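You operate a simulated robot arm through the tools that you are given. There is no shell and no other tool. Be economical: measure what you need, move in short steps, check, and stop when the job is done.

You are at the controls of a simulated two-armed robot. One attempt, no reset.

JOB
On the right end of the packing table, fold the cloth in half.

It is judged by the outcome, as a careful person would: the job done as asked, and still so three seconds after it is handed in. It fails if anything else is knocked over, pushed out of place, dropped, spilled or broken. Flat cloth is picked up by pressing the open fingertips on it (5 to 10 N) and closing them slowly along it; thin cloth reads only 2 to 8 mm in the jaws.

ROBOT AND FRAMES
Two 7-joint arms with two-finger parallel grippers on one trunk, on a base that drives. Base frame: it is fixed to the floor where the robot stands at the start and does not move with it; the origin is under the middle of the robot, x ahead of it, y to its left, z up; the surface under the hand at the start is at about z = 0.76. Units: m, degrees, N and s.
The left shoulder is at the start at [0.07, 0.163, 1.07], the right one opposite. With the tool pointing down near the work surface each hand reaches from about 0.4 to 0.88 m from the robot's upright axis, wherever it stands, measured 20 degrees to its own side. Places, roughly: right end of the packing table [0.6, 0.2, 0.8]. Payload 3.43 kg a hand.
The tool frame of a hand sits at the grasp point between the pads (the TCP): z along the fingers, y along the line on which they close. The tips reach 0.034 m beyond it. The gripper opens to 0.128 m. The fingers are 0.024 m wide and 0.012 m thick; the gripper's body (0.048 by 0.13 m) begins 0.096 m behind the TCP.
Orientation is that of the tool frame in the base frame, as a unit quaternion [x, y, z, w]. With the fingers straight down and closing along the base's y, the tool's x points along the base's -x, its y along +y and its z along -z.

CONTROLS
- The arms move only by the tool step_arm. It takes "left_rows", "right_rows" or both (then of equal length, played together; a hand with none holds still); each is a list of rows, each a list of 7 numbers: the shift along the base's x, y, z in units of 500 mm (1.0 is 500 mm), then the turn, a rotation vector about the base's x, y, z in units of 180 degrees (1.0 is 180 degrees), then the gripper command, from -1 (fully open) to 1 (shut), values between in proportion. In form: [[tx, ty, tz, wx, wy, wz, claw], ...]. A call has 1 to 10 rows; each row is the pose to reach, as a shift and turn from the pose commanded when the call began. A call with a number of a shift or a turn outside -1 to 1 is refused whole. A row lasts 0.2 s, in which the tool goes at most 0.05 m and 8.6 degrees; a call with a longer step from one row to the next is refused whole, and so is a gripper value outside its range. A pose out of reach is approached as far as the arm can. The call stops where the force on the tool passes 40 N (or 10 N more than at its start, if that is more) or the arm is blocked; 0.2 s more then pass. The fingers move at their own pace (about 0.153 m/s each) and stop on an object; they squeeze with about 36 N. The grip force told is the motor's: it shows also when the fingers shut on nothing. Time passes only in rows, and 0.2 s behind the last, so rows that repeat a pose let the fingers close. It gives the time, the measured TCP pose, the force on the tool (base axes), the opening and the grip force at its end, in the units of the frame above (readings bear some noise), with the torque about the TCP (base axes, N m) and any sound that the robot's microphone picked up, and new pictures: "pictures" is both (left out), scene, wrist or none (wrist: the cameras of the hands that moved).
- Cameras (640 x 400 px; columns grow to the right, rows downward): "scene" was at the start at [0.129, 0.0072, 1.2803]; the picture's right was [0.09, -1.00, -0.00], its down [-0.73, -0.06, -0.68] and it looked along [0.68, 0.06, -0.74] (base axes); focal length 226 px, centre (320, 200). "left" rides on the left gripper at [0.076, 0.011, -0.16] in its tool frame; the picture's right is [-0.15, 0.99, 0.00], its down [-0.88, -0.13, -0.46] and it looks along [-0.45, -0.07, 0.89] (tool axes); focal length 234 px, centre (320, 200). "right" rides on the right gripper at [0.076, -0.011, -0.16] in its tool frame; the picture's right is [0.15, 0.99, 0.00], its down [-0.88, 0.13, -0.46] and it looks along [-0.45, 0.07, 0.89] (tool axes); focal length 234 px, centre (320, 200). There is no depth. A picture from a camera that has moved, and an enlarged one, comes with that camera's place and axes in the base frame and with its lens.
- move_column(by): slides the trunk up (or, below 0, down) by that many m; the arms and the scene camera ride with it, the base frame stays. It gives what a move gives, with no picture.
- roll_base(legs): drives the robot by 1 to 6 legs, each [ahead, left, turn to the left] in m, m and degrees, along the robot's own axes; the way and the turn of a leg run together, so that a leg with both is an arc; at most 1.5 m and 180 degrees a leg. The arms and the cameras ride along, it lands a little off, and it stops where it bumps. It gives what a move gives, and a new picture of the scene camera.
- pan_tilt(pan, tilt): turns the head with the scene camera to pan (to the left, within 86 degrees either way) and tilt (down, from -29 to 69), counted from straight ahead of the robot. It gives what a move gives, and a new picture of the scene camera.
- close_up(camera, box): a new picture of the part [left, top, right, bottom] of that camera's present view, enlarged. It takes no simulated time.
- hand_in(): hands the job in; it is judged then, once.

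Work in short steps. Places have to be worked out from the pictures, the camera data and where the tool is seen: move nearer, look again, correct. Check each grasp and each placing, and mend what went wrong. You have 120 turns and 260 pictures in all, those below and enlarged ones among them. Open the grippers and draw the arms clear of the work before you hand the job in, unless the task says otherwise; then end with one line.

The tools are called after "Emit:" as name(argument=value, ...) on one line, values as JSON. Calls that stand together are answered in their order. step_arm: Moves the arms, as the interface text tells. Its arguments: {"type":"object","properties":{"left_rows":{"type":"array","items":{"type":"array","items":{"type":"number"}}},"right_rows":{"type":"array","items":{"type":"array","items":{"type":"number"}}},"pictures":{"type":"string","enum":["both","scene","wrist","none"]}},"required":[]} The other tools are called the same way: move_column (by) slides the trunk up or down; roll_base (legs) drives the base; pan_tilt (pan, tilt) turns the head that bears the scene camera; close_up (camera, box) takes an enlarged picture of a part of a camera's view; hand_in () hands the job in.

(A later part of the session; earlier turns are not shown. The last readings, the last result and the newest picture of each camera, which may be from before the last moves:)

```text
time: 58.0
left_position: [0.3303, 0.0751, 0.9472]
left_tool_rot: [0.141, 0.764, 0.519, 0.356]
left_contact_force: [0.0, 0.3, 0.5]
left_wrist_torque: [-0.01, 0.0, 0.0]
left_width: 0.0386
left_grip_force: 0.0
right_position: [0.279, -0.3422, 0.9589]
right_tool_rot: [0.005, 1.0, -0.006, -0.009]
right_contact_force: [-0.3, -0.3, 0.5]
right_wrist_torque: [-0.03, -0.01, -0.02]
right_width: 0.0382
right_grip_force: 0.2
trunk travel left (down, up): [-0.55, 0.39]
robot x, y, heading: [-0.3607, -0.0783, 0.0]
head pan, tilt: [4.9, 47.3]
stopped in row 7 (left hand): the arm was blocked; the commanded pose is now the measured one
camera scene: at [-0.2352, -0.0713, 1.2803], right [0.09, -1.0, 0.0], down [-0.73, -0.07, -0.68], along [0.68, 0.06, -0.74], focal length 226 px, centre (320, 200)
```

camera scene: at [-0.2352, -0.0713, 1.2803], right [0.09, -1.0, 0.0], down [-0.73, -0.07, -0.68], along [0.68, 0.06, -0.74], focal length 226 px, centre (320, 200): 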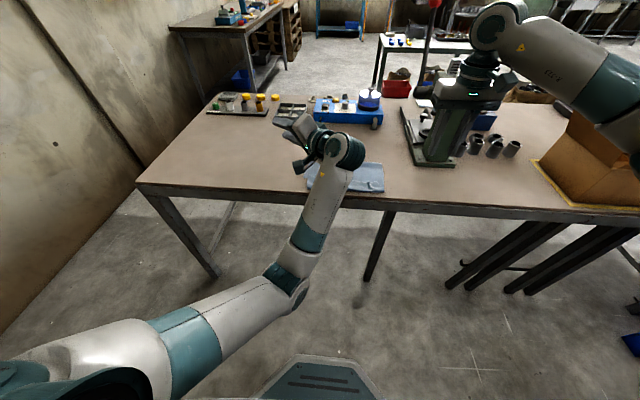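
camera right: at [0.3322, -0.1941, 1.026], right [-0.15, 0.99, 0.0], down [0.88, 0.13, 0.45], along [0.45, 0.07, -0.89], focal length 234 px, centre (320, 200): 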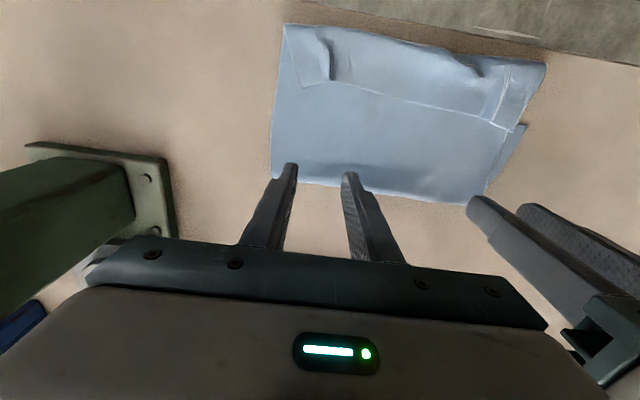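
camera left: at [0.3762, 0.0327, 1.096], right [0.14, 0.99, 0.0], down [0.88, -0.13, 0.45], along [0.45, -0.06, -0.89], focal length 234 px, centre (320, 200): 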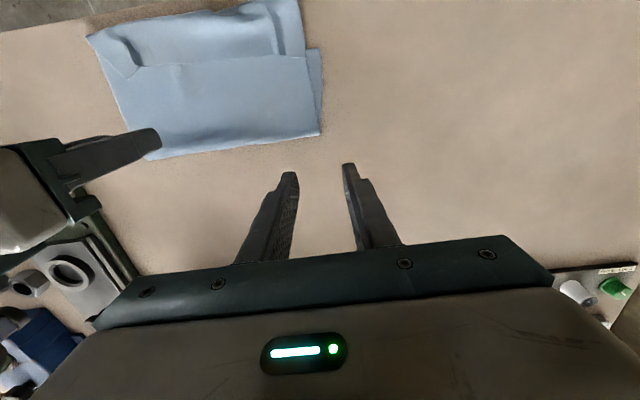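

It's blocked again, with the elbow low. I'll move the hand well out to the left while unrolling the tool, so the upper arm swings outward under it.

Emit:
step_arm(left_rows=[[0, 0.08, 0, 0, 0, 0, 0.4], [0, 0.16, 0, 0, 0, 0, 0.4], [0, 0.24, 0.02, -0.045, 0.003, -0.006, 0.4], [0, 0.32, 0.04, -0.09, 0.005, -0.012, 0.4], [0, 0.4, 0.06, -0.135, 0.008, -0.018, 0.4], [0, 0.48, 0.08, -0.18, 0.01, -0.024, 0.4], [0, 0.56, 0.08, -0.225, 0.013, -0.03, 0.4], [0, 0.62, 0.08, -0.27, 0.015, -0.036, 0.4], [0, 0.66, 0.08, -0.315, 0.018, -0.042, 0.4], [0, 0.68, 0.08, -0.357, 0.02, -0.048, 0.4]], pictures="scene")

```text
time: 60.2
left_position: [0.3293, 0.412, 0.9858]
left_tool_rot: [0.0, 0.921, -0.001, 0.39]
left_contact_force: [-0.1, -0.1, 0.7]
left_wrist_torque: [0.01, 0.01, 0.04]
left_width: 0.0384
left_grip_force: 0.1
right_position: [0.2792, -0.3445, 0.9587]
right_tool_rot: [0.004, 1.0, -0.006, -0.009]
right_contact_force: [-0.4, -0.5, 0.3]
right_wrist_torque: [0.03, -0.03, -0.01]
right_width: 0.0383
right_grip_force: 0.0
trunk travel left (down, up): [-0.55, 0.39]
robot x, y, heading: [-0.3628, -0.078, 0.1]
head pan, tilt: [4.9, 47.3]
camera scene: at [-0.2353, -0.073, 1.2802], right [0.09, -1.0, 0.0], down [-0.73, -0.06, -0.68], along [0.68, 0.06, -0.74], focal length 226 px, centre (320, 200)
```

scene: 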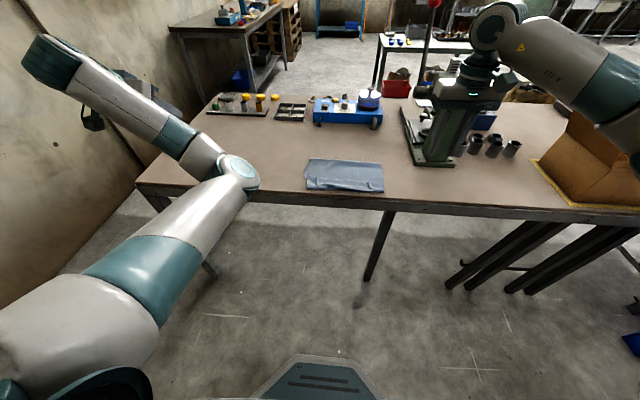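

I'll try the opposite roll direction, with the elbow passing over the top, since the starting posture had it up and outboard. First I'll stretch straight ahead again.

Emit:
step_arm(left_rows=[[0.05, -0.07, 0, 0, 0, 0, 0.4], [0.1, -0.14, 0, 0, 0, 0, 0.4], [0.16, -0.21, 0, 0, 0, 0, 0.4], [0.22, -0.28, 0, 0, 0, 0, 0.4], [0.28, -0.35, 0, 0, 0, 0, 0.4], [0.34, -0.42, -0.02, 0, 0, 0, 0.4], [0.39, -0.49, -0.04, 0, 0, 0, 0.4], [0.44, -0.56, -0.06, 0, 0, 0, 0.4], [0.49, -0.62, -0.08, 0, 0, 0, 0.4], [0.53, -0.66, -0.1, 0, 0, 0, 0.4]], pictures="none")

Emit:
step_arm(left_rows=[[0, 0, 0, -0.04, 0, 0, 0.4], [0, 0, 0, -0.08, 0, 0, 0.4], [0, 0, 0, -0.12, 0, 0, 0.4], [0, 0, 0, -0.16, 0, 0, 0.4], [0, 0, 0, -0.2, 0, 0, 0.4], [0, 0, 0, -0.24, 0, 0, 0.4], [0, 0, 0, -0.28, 0, 0, 0.4], [0, 0, 0, -0.32, 0, 0, 0.4], [0, 0, 0, -0.36, 0, 0, 0.4]], pictures="scene")

```text
time: 62.4
left_position: [0.597, 0.0812, 0.9357]
left_tool_rot: [-0.001, 0.921, 0.0, 0.391]
left_contact_force: [-0.6, 1.0, -0.4]
left_wrist_torque: [-0.01, 0.04, -0.05]
left_width: 0.0382
left_grip_force: 0.0
right_position: [0.2802, -0.3424, 0.9583]
right_tool_rot: [0.004, 1.0, -0.005, -0.01]
right_contact_force: [0.1, 0.5, -0.7]
right_wrist_torque: [0.01, 0.02, -0.03]
right_width: 0.0384
right_grip_force: 0.0
trunk travel left (down, up): [-0.55, 0.39]
robot x, y, heading: [-0.3619, -0.0824, 0.4]
head pan, tilt: [4.9, 47.3]
```

```text
time: 64.4
left_position: [0.5954, 0.0831, 0.9352]
left_tool_rot: [-0.209, 0.777, -0.494, 0.329]
left_contact_force: [-0.5, 0.4, 0.9]
left_wrist_torque: [0.01, -0.02, 0.0]
left_width: 0.0384
left_grip_force: 0.1
right_position: [0.2794, -0.3426, 0.9589]
right_tool_rot: [0.004, 1.0, -0.007, -0.009]
right_contact_force: [-0.7, 1.0, -0.2]
right_wrist_torque: [0.01, -0.01, 0.03]
right_width: 0.0389
right_grip_force: 0.0
trunk travel left (down, up): [-0.55, 0.39]
robot x, y, heading: [-0.3667, -0.0815, 0.1]
head pan, tilt: [4.9, 47.3]
camera scene: at [-0.2348, -0.0714, 1.2803], right [0.09, -1.0, 0.0], down [-0.73, -0.06, -0.68], along [0.67, 0.06, -0.74], focal length 226 px, centre (320, 200)
```

scene: 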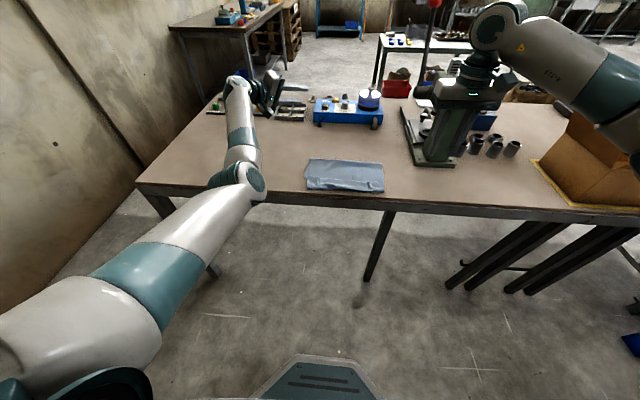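

The roll was fully reachable this way. Now I'll bring the rolled hand inboard and back.

Emit:
step_arm(left_rows=[[0, -0.06, 0, 0, 0, 0, 0.4], [0, -0.12, 0, 0, 0, 0, 0.4], [0, -0.18, 0, 0, 0, 0, 0.4], [0, -0.24, 0, 0, 0, 0, 0.4], [-0.06, -0.28, 0, 0, 0, 0, 0.4], [-0.12, -0.3, 0.02, 0, 0, 0, 0.4], [-0.18, -0.3, 0.04, 0, 0, 0, 0.4], [-0.26, -0.3, 0.06, 0, 0, 0, 0.4], [-0.34, -0.3, 0.08, 0, 0, 0, 0.4]], pictures="scene")

```text
time: 66.4
left_position: [0.4234, -0.0644, 0.9772]
left_tool_rot: [-0.21, 0.777, -0.493, 0.33]
left_contact_force: [-0.2, 0.5, -0.2]
left_wrist_torque: [0.01, 0.01, -0.01]
left_width: 0.0384
left_grip_force: 0.2
right_position: [0.2792, -0.3427, 0.9592]
right_tool_rot: [0.004, 1.0, -0.006, -0.009]
right_contact_force: [-0.4, 0.8, 0.2]
right_wrist_torque: [-0.01, -0.02, -0.02]
right_width: 0.0384
right_grip_force: 0.1
trunk travel left (down, up): [-0.55, 0.39]
robot x, y, heading: [-0.3636, -0.0791, 0.1]
head pan, tilt: [4.9, 47.3]
camera scene: at [-0.2358, -0.0716, 1.2804], right [0.09, -1.0, 0.0], down [-0.73, -0.06, -0.68], along [0.68, 0.06, -0.74], focal length 226 px, centre (320, 200)
```

scene: 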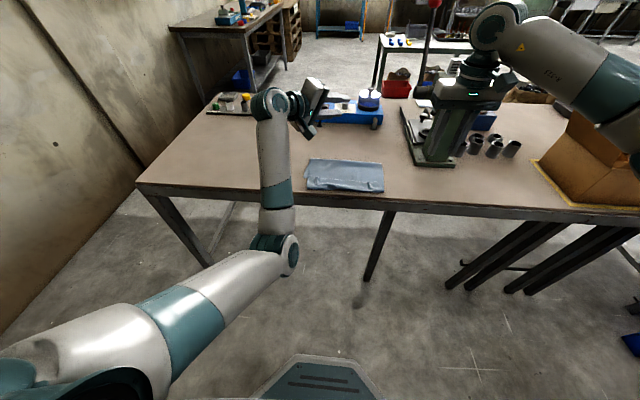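

The left arm keeps dropping its elbow inboard, but the right arm works well everywhere I need it. I'll park the left arm out to the left and re-lay the two top corners one at a time with the right hand.

Emit:
step_arm(left_rows=[[0, 0.08, 0.02, 0.02, 0, 0, 0.4], [0, 0.16, 0.04, 0.06, 0, 0, 0.4], [0, 0.24, 0.06, 0.1, 0, 0, 0.4], [0, 0.32, 0.06, 0.14, 0, 0, 0.4], [-0.02, 0.4, 0.06, 0.18, 0, 0, 0.4], [-0.05, 0.48, 0.06, 0.22, 0, 0, 0.4], [-0.1, 0.56, 0.06, 0.26, 0, 0, 0.4], [-0.15, 0.64, 0.06, 0.3, 0, 0, 0.4], [-0.2, 0.72, 0.06, 0.34, 0, 0, 0.4], [-0.25, 0.78, 0.06, 0.36, 0, 0, 0.4]], right_rows=[[0, 0, 0, 0, 0, 0, 0.4], [0, 0, 0, 0, 0, 0, 0.4], [0, 0, 0, 0, 0, 0, 0.4], [0, 0, 0, 0, 0, 0, 0.4], [0.02, 0.06, 0, 0.0, 0.005, 0, 0.4], [0.04, 0.12, 0, 0.0, 0.005, 0, 0.4], [0.06, 0.18, 0, 0.0, 0.005, 0, 0.4], [0.08, 0.24, -0.03, 0.0, 0.005, 0, 0.4], [0.1, 0.3, -0.07, 0.0, 0.005, 0, 0.4], [0.12, 0.32, -0.12, 0.0, 0.005, 0, 0.4]])

```text
time: 68.6
left_position: [0.3, 0.3247, 1.0056]
left_tool_rot: [0.001, 0.921, 0.0, 0.39]
left_contact_force: [0.1, -0.2, 0.0]
left_wrist_torque: [-0.01, 0.01, 0.01]
left_width: 0.0383
left_grip_force: 0.1
right_position: [0.3387, -0.1813, 0.8987]
right_tool_rot: [0.004, 1.0, -0.007, -0.017]
right_contact_force: [-0.3, 0.5, 0.3]
right_wrist_torque: [-0.02, 0.01, -0.02]
right_width: 0.0381
right_grip_force: 0.1
trunk travel left (down, up): [-0.55, 0.39]
robot x, y, heading: [-0.3641, -0.0805, -0.0]
head pan, tilt: [4.9, 47.3]
camera scene: at [-0.2354, -0.0709, 1.2804], right [0.09, -1.0, 0.0], down [-0.73, -0.06, -0.68], along [0.68, 0.06, -0.74], focal length 226 px, centre (320, 200)
camera right: at [0.2695, -0.1911, 1.0612], right [-0.14, 0.99, -0.01], down [0.9, 0.13, 0.42], along [0.42, 0.05, -0.91], focal length 234 px, centre (320, 200)
camera left: at [0.1329, 0.3368, 1.0614], right [0.1, 0.99, 0.11], down [0.29, -0.13, 0.95], along [0.95, -0.07, -0.3], focal length 234 px, centre (320, 200)
```

scene: 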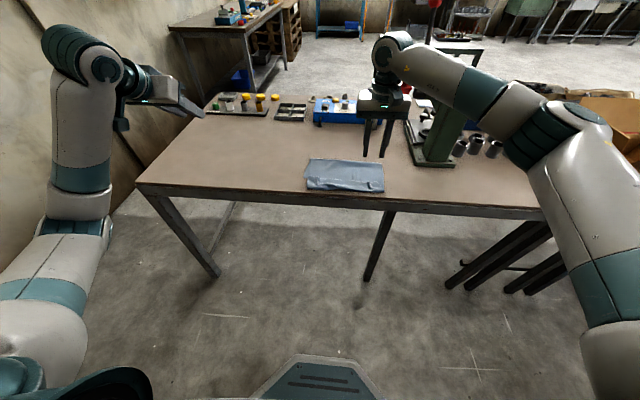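
right: 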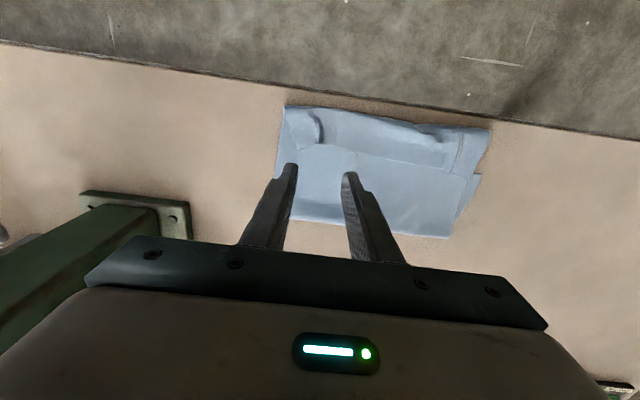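
left: 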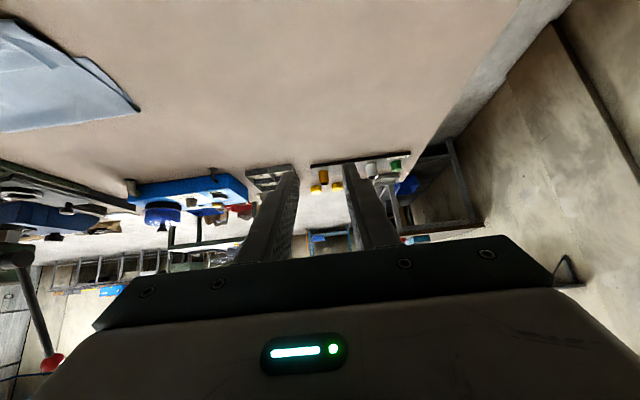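

The left elbow ended up outboard after all. I'll untilt the left tool and bring it back toward its corner to check reach.

Emit:
step_arm(left_rows=[[0.02, -0.02, 0, 0, 0.04, 0, 0.4], [0.04, -0.05, 0, 0, 0.08, 0, 0.4], [0.06, -0.1, 0, 0, 0.12, 0, 0.4], [0.08, -0.17, 0, 0, 0.16, 0, 0.4], [0.1, -0.24, 0, 0, 0.2, 0, 0.4], [0.1, -0.31, 0, 0, 0.24, 0, 0.4], [0.1, -0.38, -0.02, 0, 0.254, 0, 0.4], [0.1, -0.45, -0.04, 0, 0.254, 0, 0.4], [0.1, -0.52, -0.08, 0, 0.254, 0, 0.4], [0.1, -0.6, -0.12, 0, 0.254, 0, 0.4]], pictures="scene")

```text
time: 70.8
left_position: [0.3502, 0.0225, 0.9448]
left_tool_rot: [0.001, 1.0, -0.001, 0.002]
left_contact_force: [-0.4, -0.1, -0.3]
left_wrist_torque: [0.02, -0.01, 0.01]
left_width: 0.0384
left_grip_force: 0.1
right_position: [0.3392, -0.1835, 0.8972]
right_tool_rot: [0.004, 1.0, -0.006, -0.017]
right_contact_force: [0.2, 0.0, -0.8]
right_wrist_torque: [0.02, 0.03, -0.01]
right_width: 0.0382
right_grip_force: 0.1
trunk travel left (down, up): [-0.55, 0.39]
robot x, y, heading: [-0.3668, -0.0832, 0.4]
head pan, tilt: [4.9, 47.3]
camera scene: at [-0.2346, -0.073, 1.2803], right [0.09, -1.0, 0.0], down [-0.73, -0.06, -0.68], along [0.67, 0.06, -0.74], focal length 226 px, centre (320, 200)
```

scene: 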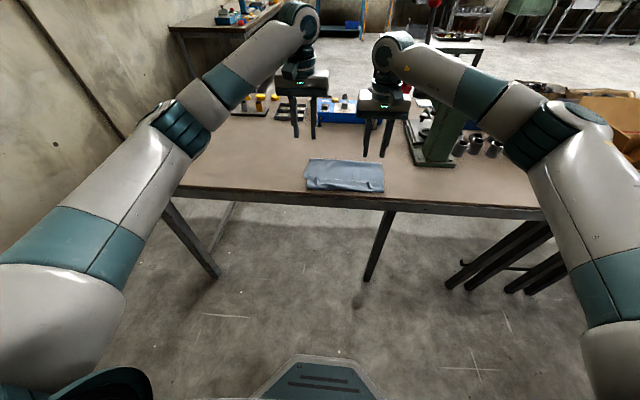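

The left arm is restored: it's vertical and over the corner. I'll lower both hands to just above the ridges to check alignment.

Emit:
step_arm(left_rows=[[0, -0.03, -0.06, 0, 0, 0, 0.4], [0, -0.065, -0.12, 0, 0, 0, 0.4], [0, -0.065, -0.18, 0, 0, 0, 0.4], [0, -0.065, -0.22, 0, 0, 0, 0.4], [0, -0.065, -0.23, 0, 0, 0, 0.4]], right_rows=[[0, 0, -0.03, 0.004, -0.011, 0.0025, 0.4], [0.008, 0, -0.06, 0.004, -0.011, 0.0025, 0.4], [0.008, 0, -0.09, 0.004, -0.011, 0.0025, 0.4], [0.008, 0, -0.12, 0.004, -0.011, 0.0025, 0.4], [0.008, 0, -0.134, 0.004, -0.011, 0.0025, 0.4]], pictures="wrist")

Emit:
close_up(camera="left", box=[200, 80, 440, 230])

Emit:
close_up(camera="right", box=[200, 80, 440, 230])

```text
time: 72.0
left_position: [0.3516, -0.0098, 0.8299]
left_tool_rot: [-0.002, 1.0, -0.001, 0.002]
left_contact_force: [-0.3, 0.2, -0.2]
left_wrist_torque: [0.01, 0.0, 0.0]
left_width: 0.0384
left_grip_force: 0.0
right_position: [0.3444, -0.1815, 0.8312]
right_tool_rot: [0.001, 1.0, 0.0, 0.002]
right_contact_force: [-0.3, 0.9, -0.2]
right_wrist_torque: [0.02, 0.01, 0.01]
right_width: 0.0381
right_grip_force: 0.0
trunk travel left (down, up): [-0.55, 0.39]
robot x, y, heading: [-0.3633, -0.0747, 0.1]
head pan, tilt: [4.9, 47.3]
camera right: at [0.2699, -0.1935, 0.9914], right [-0.15, 0.99, 0.0], down [0.88, 0.13, 0.46], along [0.45, 0.07, -0.89], focal length 234 px, centre (320, 200)
camera left: at [0.2747, 0.0023, 0.988], right [0.15, 0.99, 0.0], down [0.88, -0.13, 0.46], along [0.45, -0.07, -0.89], focal length 234 px, centre (320, 200)
```

right: 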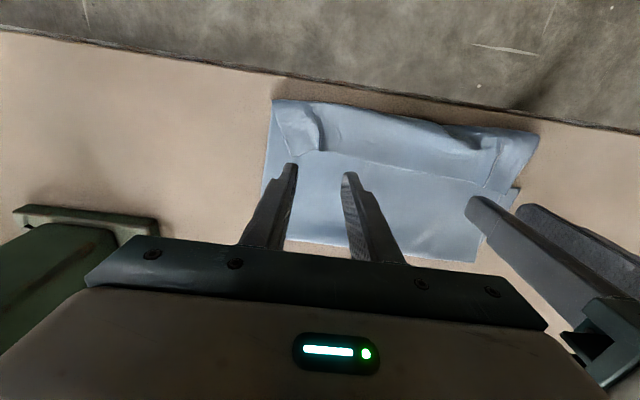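
left: 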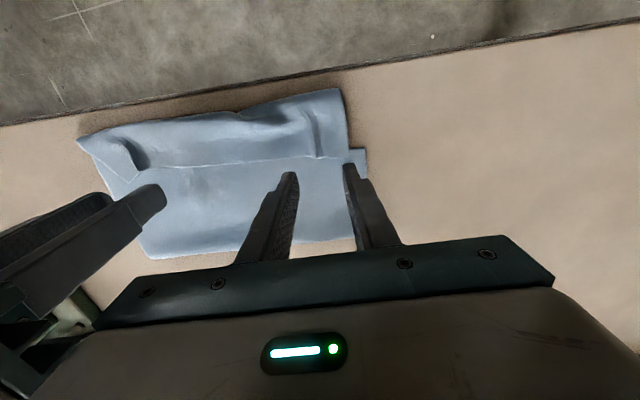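

```text
2.67 times, centred on (320, 155) of left
camera zoom: at [0.2747, 0.0023, 0.988], right [0.15, 0.99, 0.0], down [0.88, -0.13, 0.46], along [0.45, -0.07, -0.89], focal length 624 px, centre (320, 320)
```

zoom: 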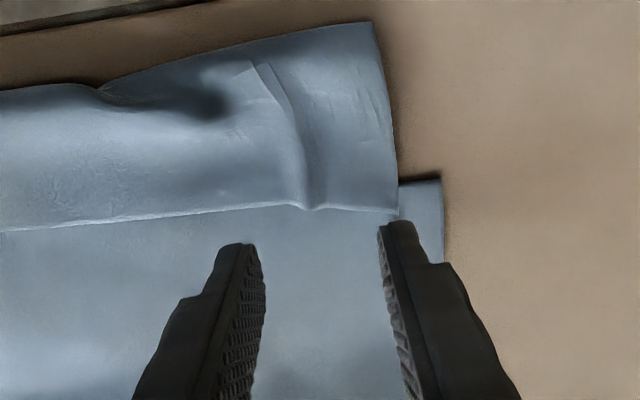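

```text
2.67 times, centred on (320, 155) of right
camera zoom: at [0.2699, -0.1935, 0.9914], right [-0.15, 0.99, 0.0], down [0.88, 0.13, 0.46], along [0.45, 0.07, -0.89], focal length 624 px, centre (320, 320)
```

zoom: 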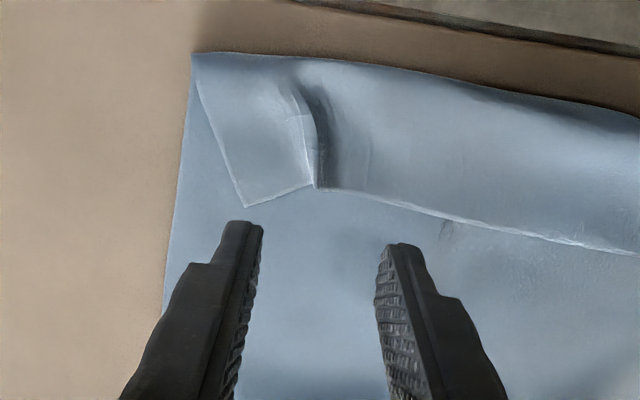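

The ridges' edge ends are at about (0.340, −0.0125) and (0.329, −0.186). I'll move over them with a small overlap and lower to near-contact.

Emit:
step_arm(left_rows=[[-0.024, -0.006, 0, 0, 0, 0, 0.4], [-0.024, -0.006, -0.03, 0, 0, 0, 0.4], [-0.024, -0.006, -0.05, 0, 0, 0, 0.4], [-0.024, -0.006, -0.058, 0, 0, 0, 0.4]], right_rows=[[-0.03, -0.008, 0, 0, 0, 0, 0.4], [-0.03, -0.008, -0.03, 0, 0, 0, 0.4], [-0.03, -0.008, -0.05, 0, 0, 0, 0.4], [-0.03, -0.008, -0.06, 0, 0, 0, 0.4]], pictures="wrist")

```text
time: 73.0
left_position: [0.3378, -0.0115, 0.8016]
left_tool_rot: [0.001, 1.0, 0.001, 0.001]
left_contact_force: [0.7, -1.3, -1.2]
left_wrist_torque: [0.02, 0.0, 0.02]
left_width: 0.0384
left_grip_force: 0.1
right_position: [0.329, -0.1867, 0.8024]
right_tool_rot: [0.0, 1.0, 0.0, 0.001]
right_contact_force: [0.0, -0.9, -0.6]
right_wrist_torque: [-0.01, 0.01, 0.01]
right_width: 0.0388
right_grip_force: 0.1
trunk travel left (down, up): [-0.55, 0.39]
robot x, y, heading: [-0.3625, -0.0823, 0.3]
head pan, tilt: [4.9, 47.3]
camera right: at [0.2548, -0.1982, 0.9615], right [-0.15, 0.99, 0.0], down [0.88, 0.13, 0.46], along [0.45, 0.07, -0.89], focal length 234 px, centre (320, 200)
camera left: at [0.2622, -0.0001, 0.9591], right [0.15, 0.99, 0.0], down [0.88, -0.13, 0.46], along [0.45, -0.07, -0.89], focal length 234 px, centre (320, 200)
```

right: 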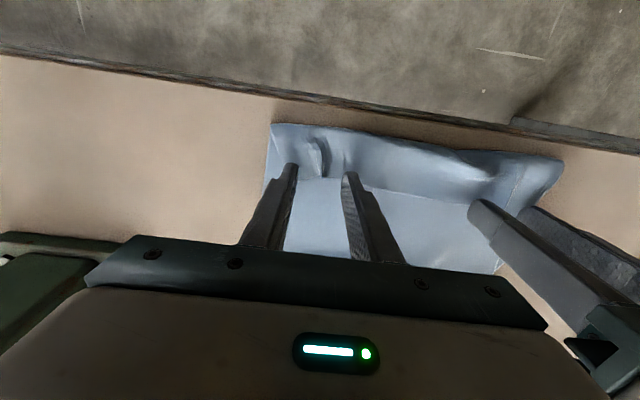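
left: 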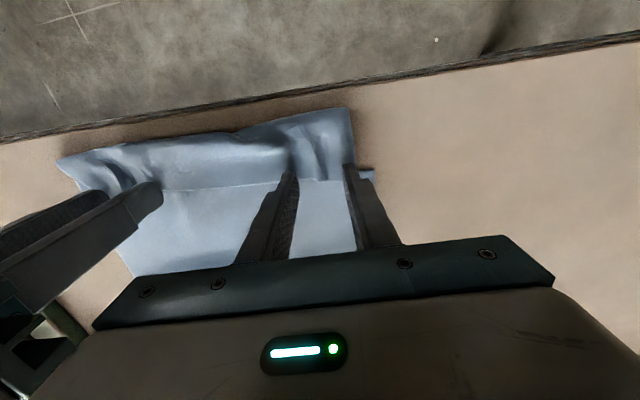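

Both hands straddle their ridges. I'll go down 2 mm more and close slowly.

Emit:
step_arm(left_rows=[[0, 0, -0.005, 0, 0, 0, 0.4], [0, 0, -0.005, 0, 0, 0, 0.48], [0, 0, -0.005, 0, 0, 0, 0.56], [0, 0, -0.005, 0, 0, 0, 0.64], [0, 0, -0.005, 0, 0, 0, 0.72], [0, 0, -0.005, 0, 0, 0, 0.8], [0, 0, -0.005, 0, 0, 0, 0.88], [0, 0, -0.005, 0, 0, 0, 0.95], [0, 0, -0.005, 0, 0, 0, 1], [0, 0, -0.005, 0, 0, 0, 1]], right_rows=[[0, 0, -0.005, 0, 0, 0, 0.4], [0, 0, -0.006, 0, 0, 0, 0.48], [0, 0, -0.006, 0, 0, 0, 0.56], [0, 0, -0.006, 0, 0, 0, 0.64], [0, 0, -0.006, 0, 0, 0, 0.72], [0, 0, -0.006, 0, 0, 0, 0.8], [0, 0, -0.006, 0, 0, 0, 0.88], [0, 0, -0.006, 0, 0, 0, 0.95], [0, 0, -0.006, 0, 0, 0, 1], [0, 0, -0.006, 0, 0, 0, 1]], pictures="wrist")

```text
time: 75.2
left_position: [0.3381, -0.012, 0.7987]
left_tool_rot: [0.0, 1.0, -0.001, 0.002]
left_contact_force: [0.2, -3.1, 1.0]
left_wrist_torque: [-0.09, -0.03, 0.06]
left_width: 0.0018
left_grip_force: 36.2
right_position: [0.3284, -0.1856, 0.7981]
right_tool_rot: [-0.001, 1.0, 0.0, 0.001]
right_contact_force: [-0.7, 3.7, -0.1]
right_wrist_torque: [0.12, 0.01, -0.01]
right_width: 0.0023
right_grip_force: 35.9
trunk travel left (down, up): [-0.55, 0.39]
robot x, y, heading: [-0.3636, -0.0807, 0.1]
head pan, tilt: [4.9, 47.3]
camera right: at [0.2543, -0.198, 0.9586], right [-0.15, 0.99, 0.0], down [0.88, 0.13, 0.46], along [0.45, 0.07, -0.89], focal length 234 px, centre (320, 200)
camera left: at [0.262, -0.0002, 0.9573], right [0.15, 0.99, 0.0], down [0.88, -0.13, 0.46], along [0.45, -0.07, -0.89], focal length 234 px, centre (320, 200)
```

right: 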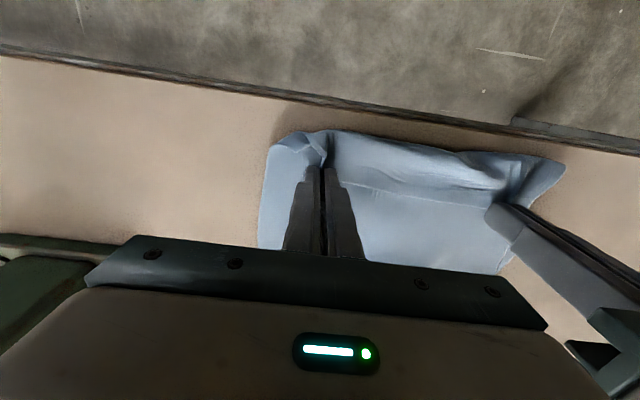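
left: 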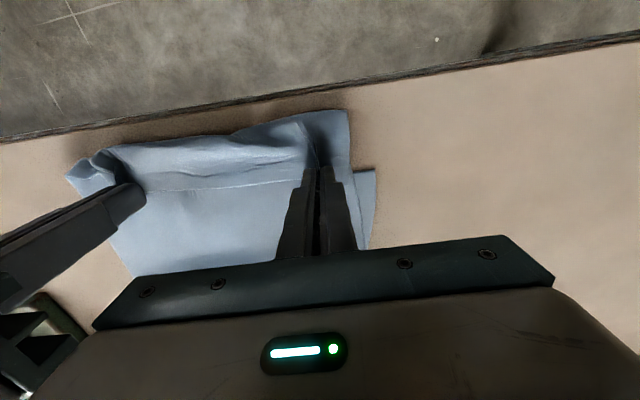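

Both grips hold a single ply again (≈2 mm). I'll lift up and forward to open out the hem.

Emit:
step_arm(left_rows=[[0.02, 0, 0.03, 0, 0, 0, 1], [0.05, 0, 0.07, 0, 0, 0, 1], [0.08, 0, 0.12, 0, 0, 0, 1], [0.11, 0, 0.17, 0, 0, 0, 1], [0.14, 0, 0.22, 0, 0, 0, 1], [0.17, 0, 0.26, 0, 0, 0, 1]], right_rows=[[0.02, 0, 0.03, 0, 0, 0, 1], [0.05, 0, 0.07, 0, 0, 0, 1], [0.08, 0, 0.12, 0, 0, 0, 1], [0.11, 0, 0.17, 0, 0, 0, 1], [0.14, 0, 0.22, 0, 0, 0, 1], [0.17, 0, 0.26, 0, 0, 0, 1]])

```text
time: 76.6
left_position: [0.4225, -0.0105, 0.9286]
left_tool_rot: [0.0, 1.0, 0.0, 0.002]
left_contact_force: [0.1, -5.8, 0.3]
left_wrist_torque: [-0.18, -0.03, 0.07]
left_width: 0.0019
left_grip_force: 35.7
right_position: [0.4134, -0.1861, 0.928]
right_tool_rot: [-0.001, 1.0, 0.0, 0.001]
right_contact_force: [0.4, 5.7, 0.1]
right_wrist_torque: [0.21, -0.01, -0.02]
right_width: 0.0023
right_grip_force: 35.9
trunk travel left (down, up): [-0.55, 0.39]
robot x, y, heading: [-0.3682, -0.084, 0.2]
head pan, tilt: [4.9, 47.3]
camera scene: at [-0.2355, -0.0716, 1.2802], right [0.09, -1.0, 0.0], down [-0.73, -0.06, -0.68], along [0.68, 0.06, -0.74], focal length 226 px, centre (320, 200)
camera right: at [0.3391, -0.1977, 1.0882], right [-0.15, 0.99, 0.0], down [0.88, 0.13, 0.46], along [0.45, 0.07, -0.89], focal length 234 px, centre (320, 200)
camera left: at [0.3455, 0.0013, 1.0859], right [0.15, 0.99, 0.0], down [0.88, -0.13, 0.46], along [0.45, -0.07, -0.89], focal length 234 px, centre (320, 200)
```

scene: 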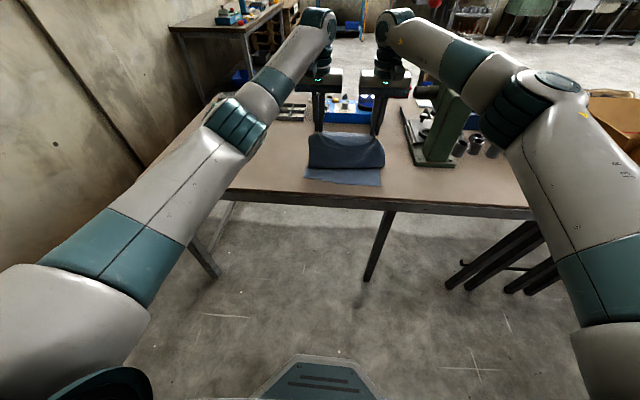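
right: 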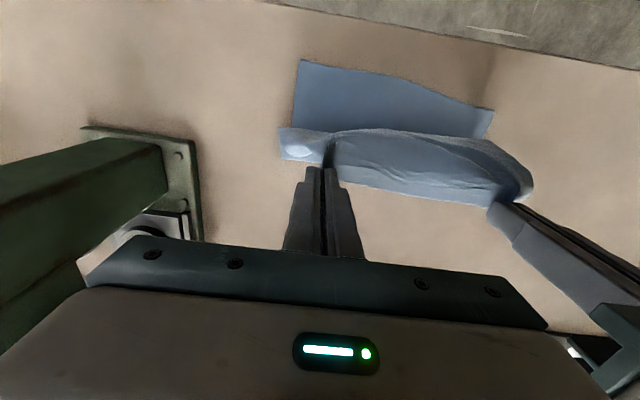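
left: 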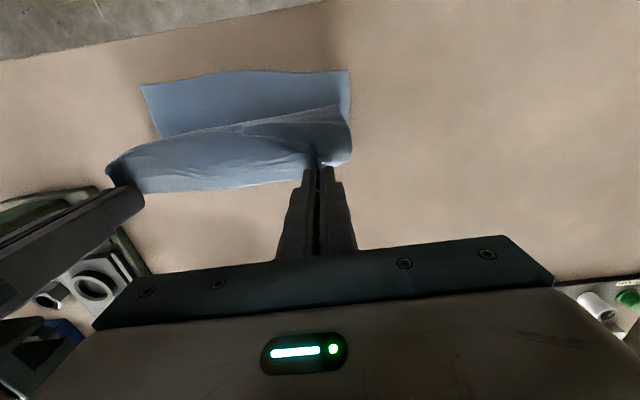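

The hem opened up and the lower layer lies flat, with its near edge at (0.341, 0.036) to (0.319, −0.220). I'll drive forward 0.155 m to shift the fold line out to the middle.

Emit:
roll_base(legs=[[0.155, 0, 0]])

```text
time: 78.0
left_position: [0.5735, -0.0125, 0.9274]
left_tool_rot: [0.002, 1.0, -0.001, 0.001]
left_contact_force: [-0.3, -5.0, 0.7]
left_wrist_torque: [-0.2, 0.03, 0.04]
left_width: 0.002
left_grip_force: 36.0
right_position: [0.5661, -0.188, 0.9278]
right_tool_rot: [0.0, 1.0, 0.001, 0.0]
right_contact_force: [0.4, 5.1, 0.0]
right_wrist_torque: [0.19, 0.02, 0.01]
right_width: 0.0022
right_grip_force: 36.3
trunk travel left (down, up): [-0.55, 0.39]
robot x, y, heading: [-0.2119, -0.0785, 0.1]
head pan, tilt: [4.9, 47.3]
camera scene: at [-0.0826, -0.0718, 1.2803], right [0.09, -1.0, 0.0], down [-0.73, -0.06, -0.68], along [0.67, 0.06, -0.74], focal length 226 px, centre (320, 200)
```

scene: 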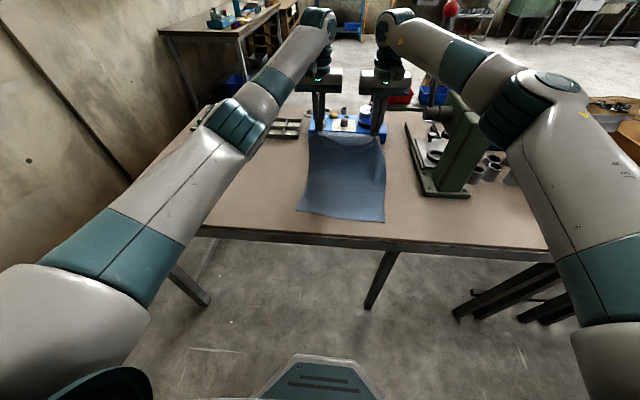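

The top edge is held taut, with the fold near the middle. Now I'll tilt both tools 60°, keeping the fingertips in place.

Emit:
step_arm(left_rows=[[-0.008, -0.002, -0.002, 0, -0.042, 0, 1], [-0.016, -0.004, -0.004, 0, -0.084, 0, 1], [-0.024, -0.004, -0.008, 0, -0.126, 0, 1], [-0.032, -0.004, -0.012, 0, -0.168, 0, 1], [-0.04, -0.004, -0.017, 0, -0.21, 0, 1], [-0.048, -0.004, -0.022, 0, -0.252, 0, 1], [-0.056, -0.004, -0.027, 0, -0.294, 0, 1], [-0.062, -0.004, -0.032, 0, -0.333, 0, 1]], right_rows=[[-0.008, 0.002, -0.002, 0, -0.042, 0, 1], [-0.016, 0.004, -0.004, 0, -0.084, 0, 1], [-0.024, 0.004, -0.008, 0, -0.126, 0, 1], [-0.032, 0.004, -0.012, 0, -0.168, 0, 1], [-0.04, 0.004, -0.017, 0, -0.21, 0, 1], [-0.048, 0.004, -0.022, 0, -0.252, 0, 1], [-0.056, 0.004, -0.027, 0, -0.294, 0, 1], [-0.062, 0.004, -0.032, 0, -0.333, 0, 1]], pictures="scene")

```text
time: 79.8
left_position: [0.5421, -0.014, 0.913]
left_tool_rot: [0.001, 0.865, 0.001, 0.502]
left_contact_force: [0.2, -0.7, 0.3]
left_wrist_torque: [0.02, 0.02, -0.05]
left_width: 0.0021
left_grip_force: 36.1
right_position: [0.5352, -0.1844, 0.9116]
right_tool_rot: [0.002, 0.866, 0.0, 0.501]
right_contact_force: [0.9, 0.3, -0.1]
right_wrist_torque: [-0.03, 0.01, 0.04]
right_width: 0.0023
right_grip_force: 35.8
trunk travel left (down, up): [-0.55, 0.39]
robot x, y, heading: [-0.2122, -0.0816, 0.1]
head pan, tilt: [4.9, 47.3]
camera scene: at [-0.0832, -0.0717, 1.2804], right [0.09, -1.0, 0.0], down [-0.73, -0.06, -0.68], along [0.68, 0.06, -0.74], focal length 226 px, centre (320, 200)
```

scene: 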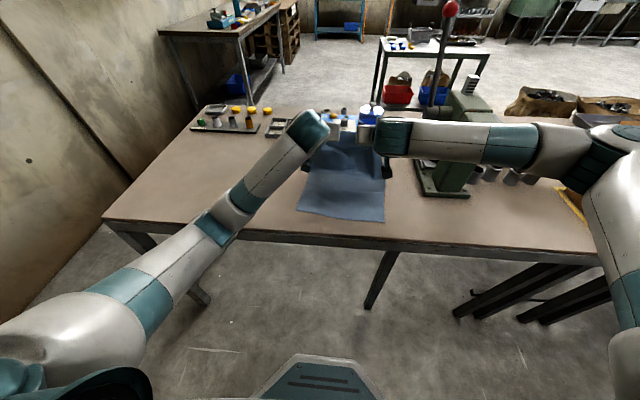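

Tilted and gripping. The lower layer's near edge is now at x≈0.353 (left) and 0.326 (right). I'll roll back 0.14 m, staying clear of whatever I bumped.

Emit:
roll_base(legs=[[-0.14, 0, 0]])

```text
time: 81.1
left_position: [0.4048, -0.0162, 0.9126]
left_tool_rot: [0.002, 0.865, -0.001, 0.502]
left_contact_force: [-0.5, -0.4, 0.2]
left_wrist_torque: [0.0, 0.01, 0.02]
left_width: 0.0017
left_grip_force: 35.8
right_position: [0.3951, -0.1872, 0.9123]
right_tool_rot: [0.003, 0.866, 0.0, 0.5]
right_contact_force: [0.1, 0.7, 0.0]
right_wrist_torque: [0.01, 0.05, 0.04]
right_width: 0.0019
right_grip_force: 35.6
trunk travel left (down, up): [-0.55, 0.39]
robot x, y, heading: [-0.3532, -0.0789, -0.1]
head pan, tilt: [4.9, 47.3]
camera scene: at [-0.2221, -0.072, 1.2804], right [0.08, -1.0, 0.0], down [-0.73, -0.06, -0.68], along [0.68, 0.06, -0.73], focal length 226 px, centre (320, 200)
```

scene: 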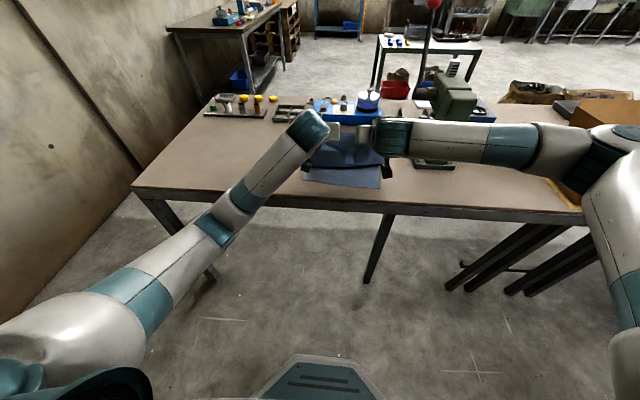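

Now I'll lower along the taut arc onto the lower layer's near edge, shifting 8 mm left to centre it.

Emit:
step_arm(left_rows=[[-0.04, 0.003, -0.01, 0, 0, 0, 1], [-0.08, 0.006, -0.05, 0, 0, 0, 1], [-0.116, 0.009, -0.11, 0, 0, 0, 1], [-0.14, 0.012, -0.17, 0, 0, 0, 1], [-0.156, 0.016, -0.22, 0, 0, 0, 1], [-0.16, 0.016, -0.238, 0, 0, 0, 1]], right_rows=[[-0.048, 0.003, -0.01, 0, 0, 0, 1], [-0.095, 0.006, -0.05, 0, 0, 0, 1], [-0.138, 0.009, -0.11, 0, 0, 0, 1], [-0.166, 0.012, -0.17, 0, 0, 0, 1], [-0.184, 0.016, -0.22, 0, 0, 0, 1], [-0.19, 0.016, -0.238, 0, 0, 0, 1]])

Emit:
close_up(camera="left", box=[0, 80, 480, 280])

Emit:
close_up(camera="scene", box=[280, 130, 420, 218])

```text
time: 82.5
left_position: [0.3258, -0.0086, 0.7945]
left_tool_rot: [0.003, 0.865, -0.001, 0.502]
left_contact_force: [0.3, -0.8, 2.6]
left_wrist_torque: [-0.01, -0.07, -0.01]
left_width: 0.0019
left_grip_force: 36.2
right_position: [0.3011, -0.1804, 0.7946]
right_tool_rot: [0.003, 0.865, 0.0, 0.501]
right_contact_force: [0.5, 2.2, 2.8]
right_wrist_torque: [0.06, -0.11, 0.09]
right_width: 0.0024
right_grip_force: 35.3
trunk travel left (down, up): [-0.55, 0.39]
robot x, y, heading: [-0.349, -0.0739, -0.3]
head pan, tilt: [4.9, 47.3]
camera scene: at [-0.2217, -0.072, 1.2805], right [0.08, -1.0, 0.0], down [-0.73, -0.06, -0.68], along [0.68, 0.06, -0.73], focal length 226 px, centre (320, 200)
camera right: at [0.1262, -0.1908, 0.8075], right [-0.07, 0.99, -0.12], down [0.04, 0.13, 0.99], along [1.0, 0.06, -0.05], focal length 234 px, centre (320, 200)
camera left: at [0.1494, 0.0037, 0.8063], right [0.08, 0.99, 0.13], down [0.04, -0.13, 0.99], along [1.0, -0.07, -0.05], focal length 234 px, centre (320, 200)
```

scene: 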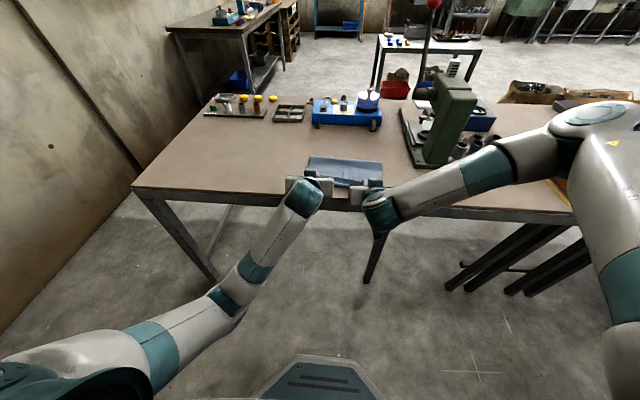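
right: 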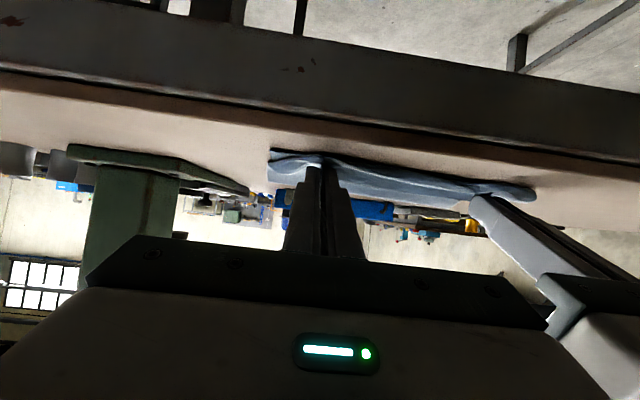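
left: 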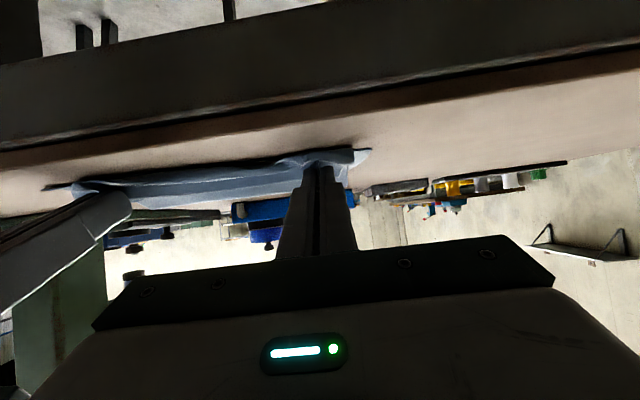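

```text
1.33 times, centred on (240, 180) of left
camera zoom: at [0.1494, 0.0037, 0.8063], right [0.08, 0.99, 0.13], down [0.04, -0.13, 0.99], along [1.0, -0.07, -0.05], focal length 312 px, centre (427, 227)
```

zoom: 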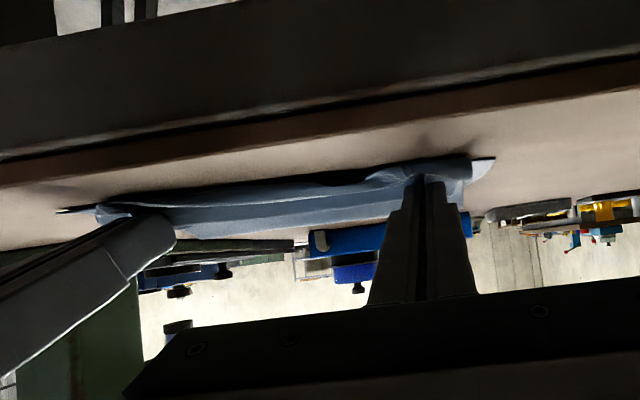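

```text
4.55 times, centred on (350, 174) of scene
camera zoom: at [-0.2217, -0.072, 1.2805], right [0.08, -1.0, 0.0], down [-0.73, -0.06, -0.68], along [0.68, 0.06, -0.73], focal length 1026 px, centre (184, 318)
```

zoom: 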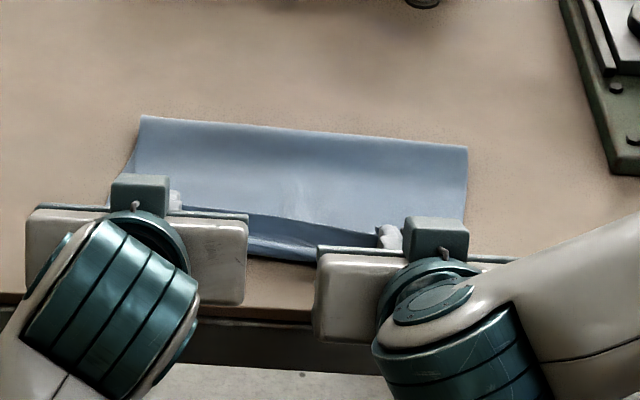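

Contact is light, but about 3–4 cm of slack has bulged on the near side under the hands. I'll raise slightly, pull toward the robot to take the slack out, then look.

Emit:
step_arm(left_rows=[[-0.004, 0, 0.012, 0, 0, 0, 1], [-0.024, 0, 0.016, 0, 0, 0, 1], [-0.044, 0, 0.016, 0, 0, 0, 1], [-0.062, 0, 0.012, 0, 0, 0, 1]], right_rows=[[-0.004, 0, 0.012, 0, 0, 0, 1], [-0.022, 0, 0.016, 0, 0, 0, 1], [-0.04, 0, 0.016, 0, 0, 0, 1], [-0.056, 0, 0.012, 0, 0, 0, 1]], pictures="none")

Emit:
close_up(camera="scene", box=[280, 130, 420, 218])

Emit:
close_up(camera="left", box=[40, 100, 440, 240])

```text
time: 83.5
left_position: [0.2936, -0.0075, 0.7992]
left_tool_rot: [0.002, 0.865, -0.001, 0.501]
left_contact_force: [0.4, -1.1, -0.1]
left_wrist_torque: [-0.01, 0.0, -0.04]
left_width: 0.002
left_grip_force: 35.7
right_position: [0.2723, -0.1777, 0.7988]
right_tool_rot: [0.002, 0.866, 0.0, 0.5]
right_contact_force: [-0.2, 1.2, -0.2]
right_wrist_torque: [0.05, 0.02, 0.04]
right_width: 0.0023
right_grip_force: 35.6
trunk travel left (down, up): [-0.55, 0.39]
robot x, y, heading: [-0.3504, -0.078, -0.1]
head pan, tilt: [4.9, 47.3]
```

```text
4.55 times, centred on (350, 174) of scene
camera zoom: at [-0.2214, -0.0716, 1.2804], right [0.08, -1.0, 0.0], down [-0.73, -0.06, -0.68], along [0.68, 0.06, -0.74], focal length 1026 px, centre (184, 318)
```

zoom: 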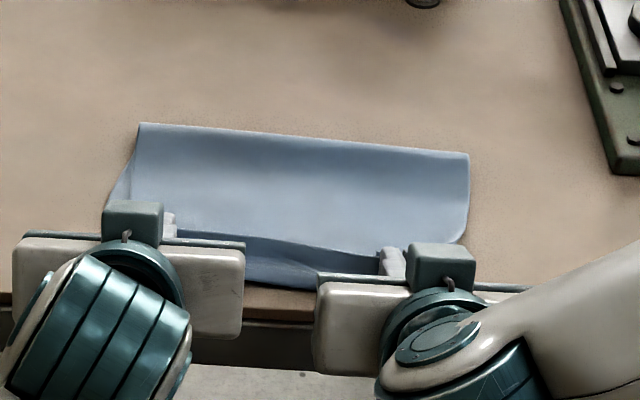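

```text
1.60 times, centred on (240, 170) of left
camera zoom: at [0.1182, 0.0047, 0.8121], right [0.08, 0.99, 0.13], down [0.04, -0.13, 0.99], along [1.0, -0.07, -0.05], focal length 375 px, centre (448, 248)
```

zoom: 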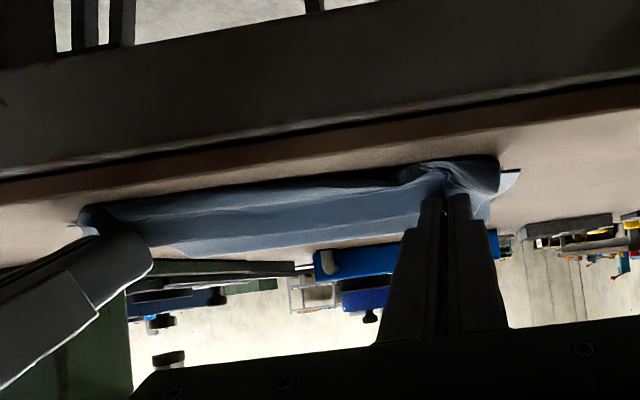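

The slack loop persists because the fold line sits ~2.5 cm too near: bottom 14 cm, top 19 cm. While still gripping, I'll lift, drive forward to pull the fold line further out, then return.

Emit:
step_arm(left_rows=[[0.02, -0.003, 0.05, 0, 0, 0, 1], [0.05, -0.006, 0.1, 0, 0, 0, 1], [0.08, -0.01, 0.14, 0, 0, 0, 1], [0.11, -0.014, 0.17, 0, 0, 0, 1], [0.14, -0.014, 0.18, 0, 0, 0, 1]], right_rows=[[0.02, -0.003, 0.05, 0, 0, 0, 1], [0.05, -0.006, 0.1, 0, 0, 0, 1], [0.08, -0.01, 0.14, 0, 0, 0, 1], [0.11, -0.014, 0.17, 0, 0, 0, 1], [0.14, -0.014, 0.18, 0, 0, 0, 1]], pictures="none")

Emit:
roll_base(legs=[[0.225, 0, 0]])

```text
time: 84.7
left_position: [0.3651, -0.0158, 0.8891]
left_tool_rot: [0.003, 0.866, -0.001, 0.5]
left_contact_force: [0.7, -0.9, 0.7]
left_wrist_torque: [-0.01, 0.02, -0.06]
left_width: 0.0016
left_grip_force: 35.6
right_position: [0.345, -0.1865, 0.8874]
right_tool_rot: [0.003, 0.866, 0.0, 0.5]
right_contact_force: [-0.5, 0.7, 0.1]
right_wrist_torque: [0.01, 0.01, 0.06]
right_width: 0.0024
right_grip_force: 35.7
trunk travel left (down, up): [-0.55, 0.39]
robot x, y, heading: [-0.3471, -0.0823, -0.2]
head pan, tilt: [4.9, 47.3]
```

```text
time: 86.4
left_position: [0.5707, -0.0133, 0.8948]
left_tool_rot: [0.001, 0.863, -0.002, 0.505]
left_contact_force: [-0.7, -0.2, 0.1]
left_wrist_torque: [0.02, -0.02, -0.04]
left_width: 0.0019
left_grip_force: 36.0
right_position: [0.5534, -0.182, 0.8928]
right_tool_rot: [-0.001, 0.864, 0.003, 0.503]
right_contact_force: [-0.2, 1.0, -0.2]
right_wrist_torque: [0.03, 0.0, 0.01]
right_width: 0.0023
right_grip_force: 35.8
trunk travel left (down, up): [-0.55, 0.39]
robot x, y, heading: [-0.1367, -0.0821, 0.1]
head pan, tilt: [4.9, 47.3]
stopped in leg 1: the robot was blocked; the commanded pose is now the measured one
camera scene: at [-0.015, -0.0723, 1.2814], right [0.09, -1.0, 0.0], down [-0.73, -0.06, -0.68], along [0.68, 0.06, -0.73], focal length 226 px, centre (320, 200)
```

scene: 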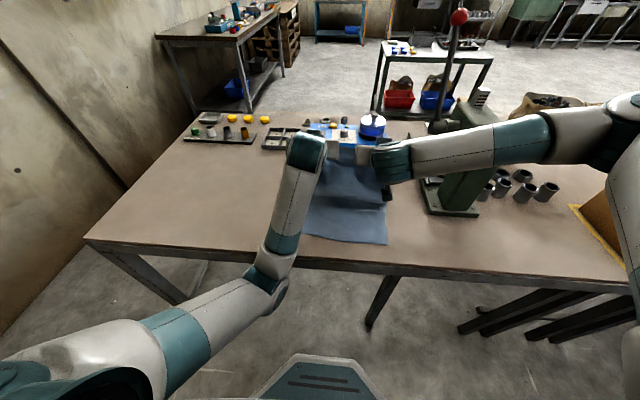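

The base was blocked: the low left elbow likely touched the table edge. I'll back off 4 cm and extend with the arms instead, which raises the elbow.

Emit:
roll_base(legs=[[-0.04, 0, 0]])

Emit:
step_arm(left_rows=[[0.05, 0, 0.01, 0, 0, 0, 1], [0.1, 0, 0.01, 0, 0, 0, 1], [0.14, 0, 0, 0, 0, 0, 1], [0.18, 0, -0.01, 0, 0, 0, 1]], right_rows=[[0.05, 0, 0.01, 0, 0, 0, 1], [0.1, 0, 0.01, 0, 0, 0, 1], [0.14, 0, 0, 0, 0, 0, 1], [0.18, 0, -0.01, 0, 0, 0, 1]], pictures="scene")

```text
time: 87.3
left_position: [0.5378, -0.0116, 0.8881]
left_tool_rot: [0.001, 0.866, -0.001, 0.501]
left_contact_force: [-1.0, -1.3, 0.1]
left_wrist_torque: [-0.02, 0.01, -0.02]
left_width: 0.0019
left_grip_force: 36.0
right_position: [0.519, -0.1825, 0.8888]
right_tool_rot: [0.0, 0.866, 0.001, 0.5]
right_contact_force: [-0.3, 0.5, 0.0]
right_wrist_torque: [0.02, 0.01, 0.0]
right_width: 0.0023
right_grip_force: 36.0
trunk travel left (down, up): [-0.55, 0.39]
robot x, y, heading: [-0.174, -0.0785, 0.3]
head pan, tilt: [4.9, 47.3]
camera scene: at [-0.0473, -0.0719, 1.2803], right [0.09, -1.0, 0.0], down [-0.73, -0.06, -0.68], along [0.68, 0.06, -0.73], focal length 226 px, centre (320, 200)
```

scene: 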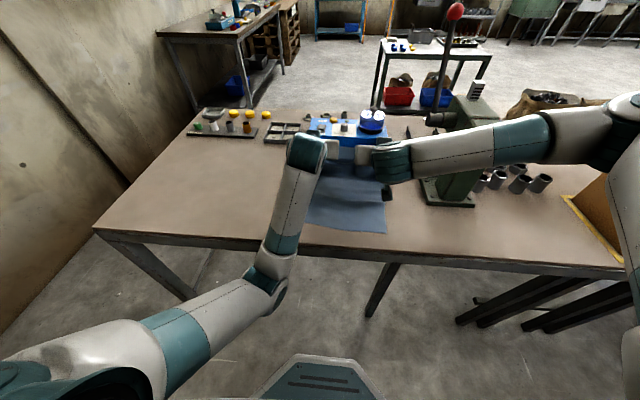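

```text
time: 88.3
left_position: [0.6294, -0.0133, 0.8825]
left_tool_rot: [0.001, 0.865, -0.001, 0.501]
left_contact_force: [-0.6, -0.8, 0.6]
left_wrist_torque: [0.01, 0.0, -0.03]
left_width: 0.0019
left_grip_force: 36.0
right_position: [0.61, -0.1833, 0.8805]
right_tool_rot: [0.0, 0.866, 0.001, 0.5]
right_contact_force: [0.1, 0.0, -0.5]
right_wrist_torque: [0.02, -0.01, 0.01]
right_width: 0.0022
right_grip_force: 35.7
trunk travel left (down, up): [-0.55, 0.39]
robot x, y, heading: [-0.1733, -0.0811, -0.1]
head pan, tilt: [4.9, 47.3]
camera scene: at [-0.0456, -0.0718, 1.2802], right [0.09, -1.0, 0.0], down [-0.73, -0.06, -0.68], along [0.67, 0.06, -0.74], focal length 226 px, centre (320, 200)
```

scene: 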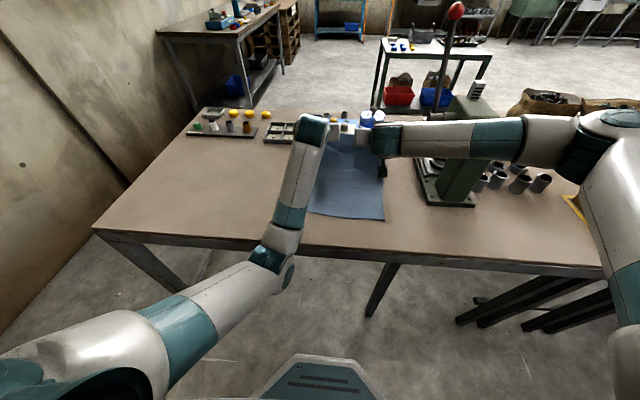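

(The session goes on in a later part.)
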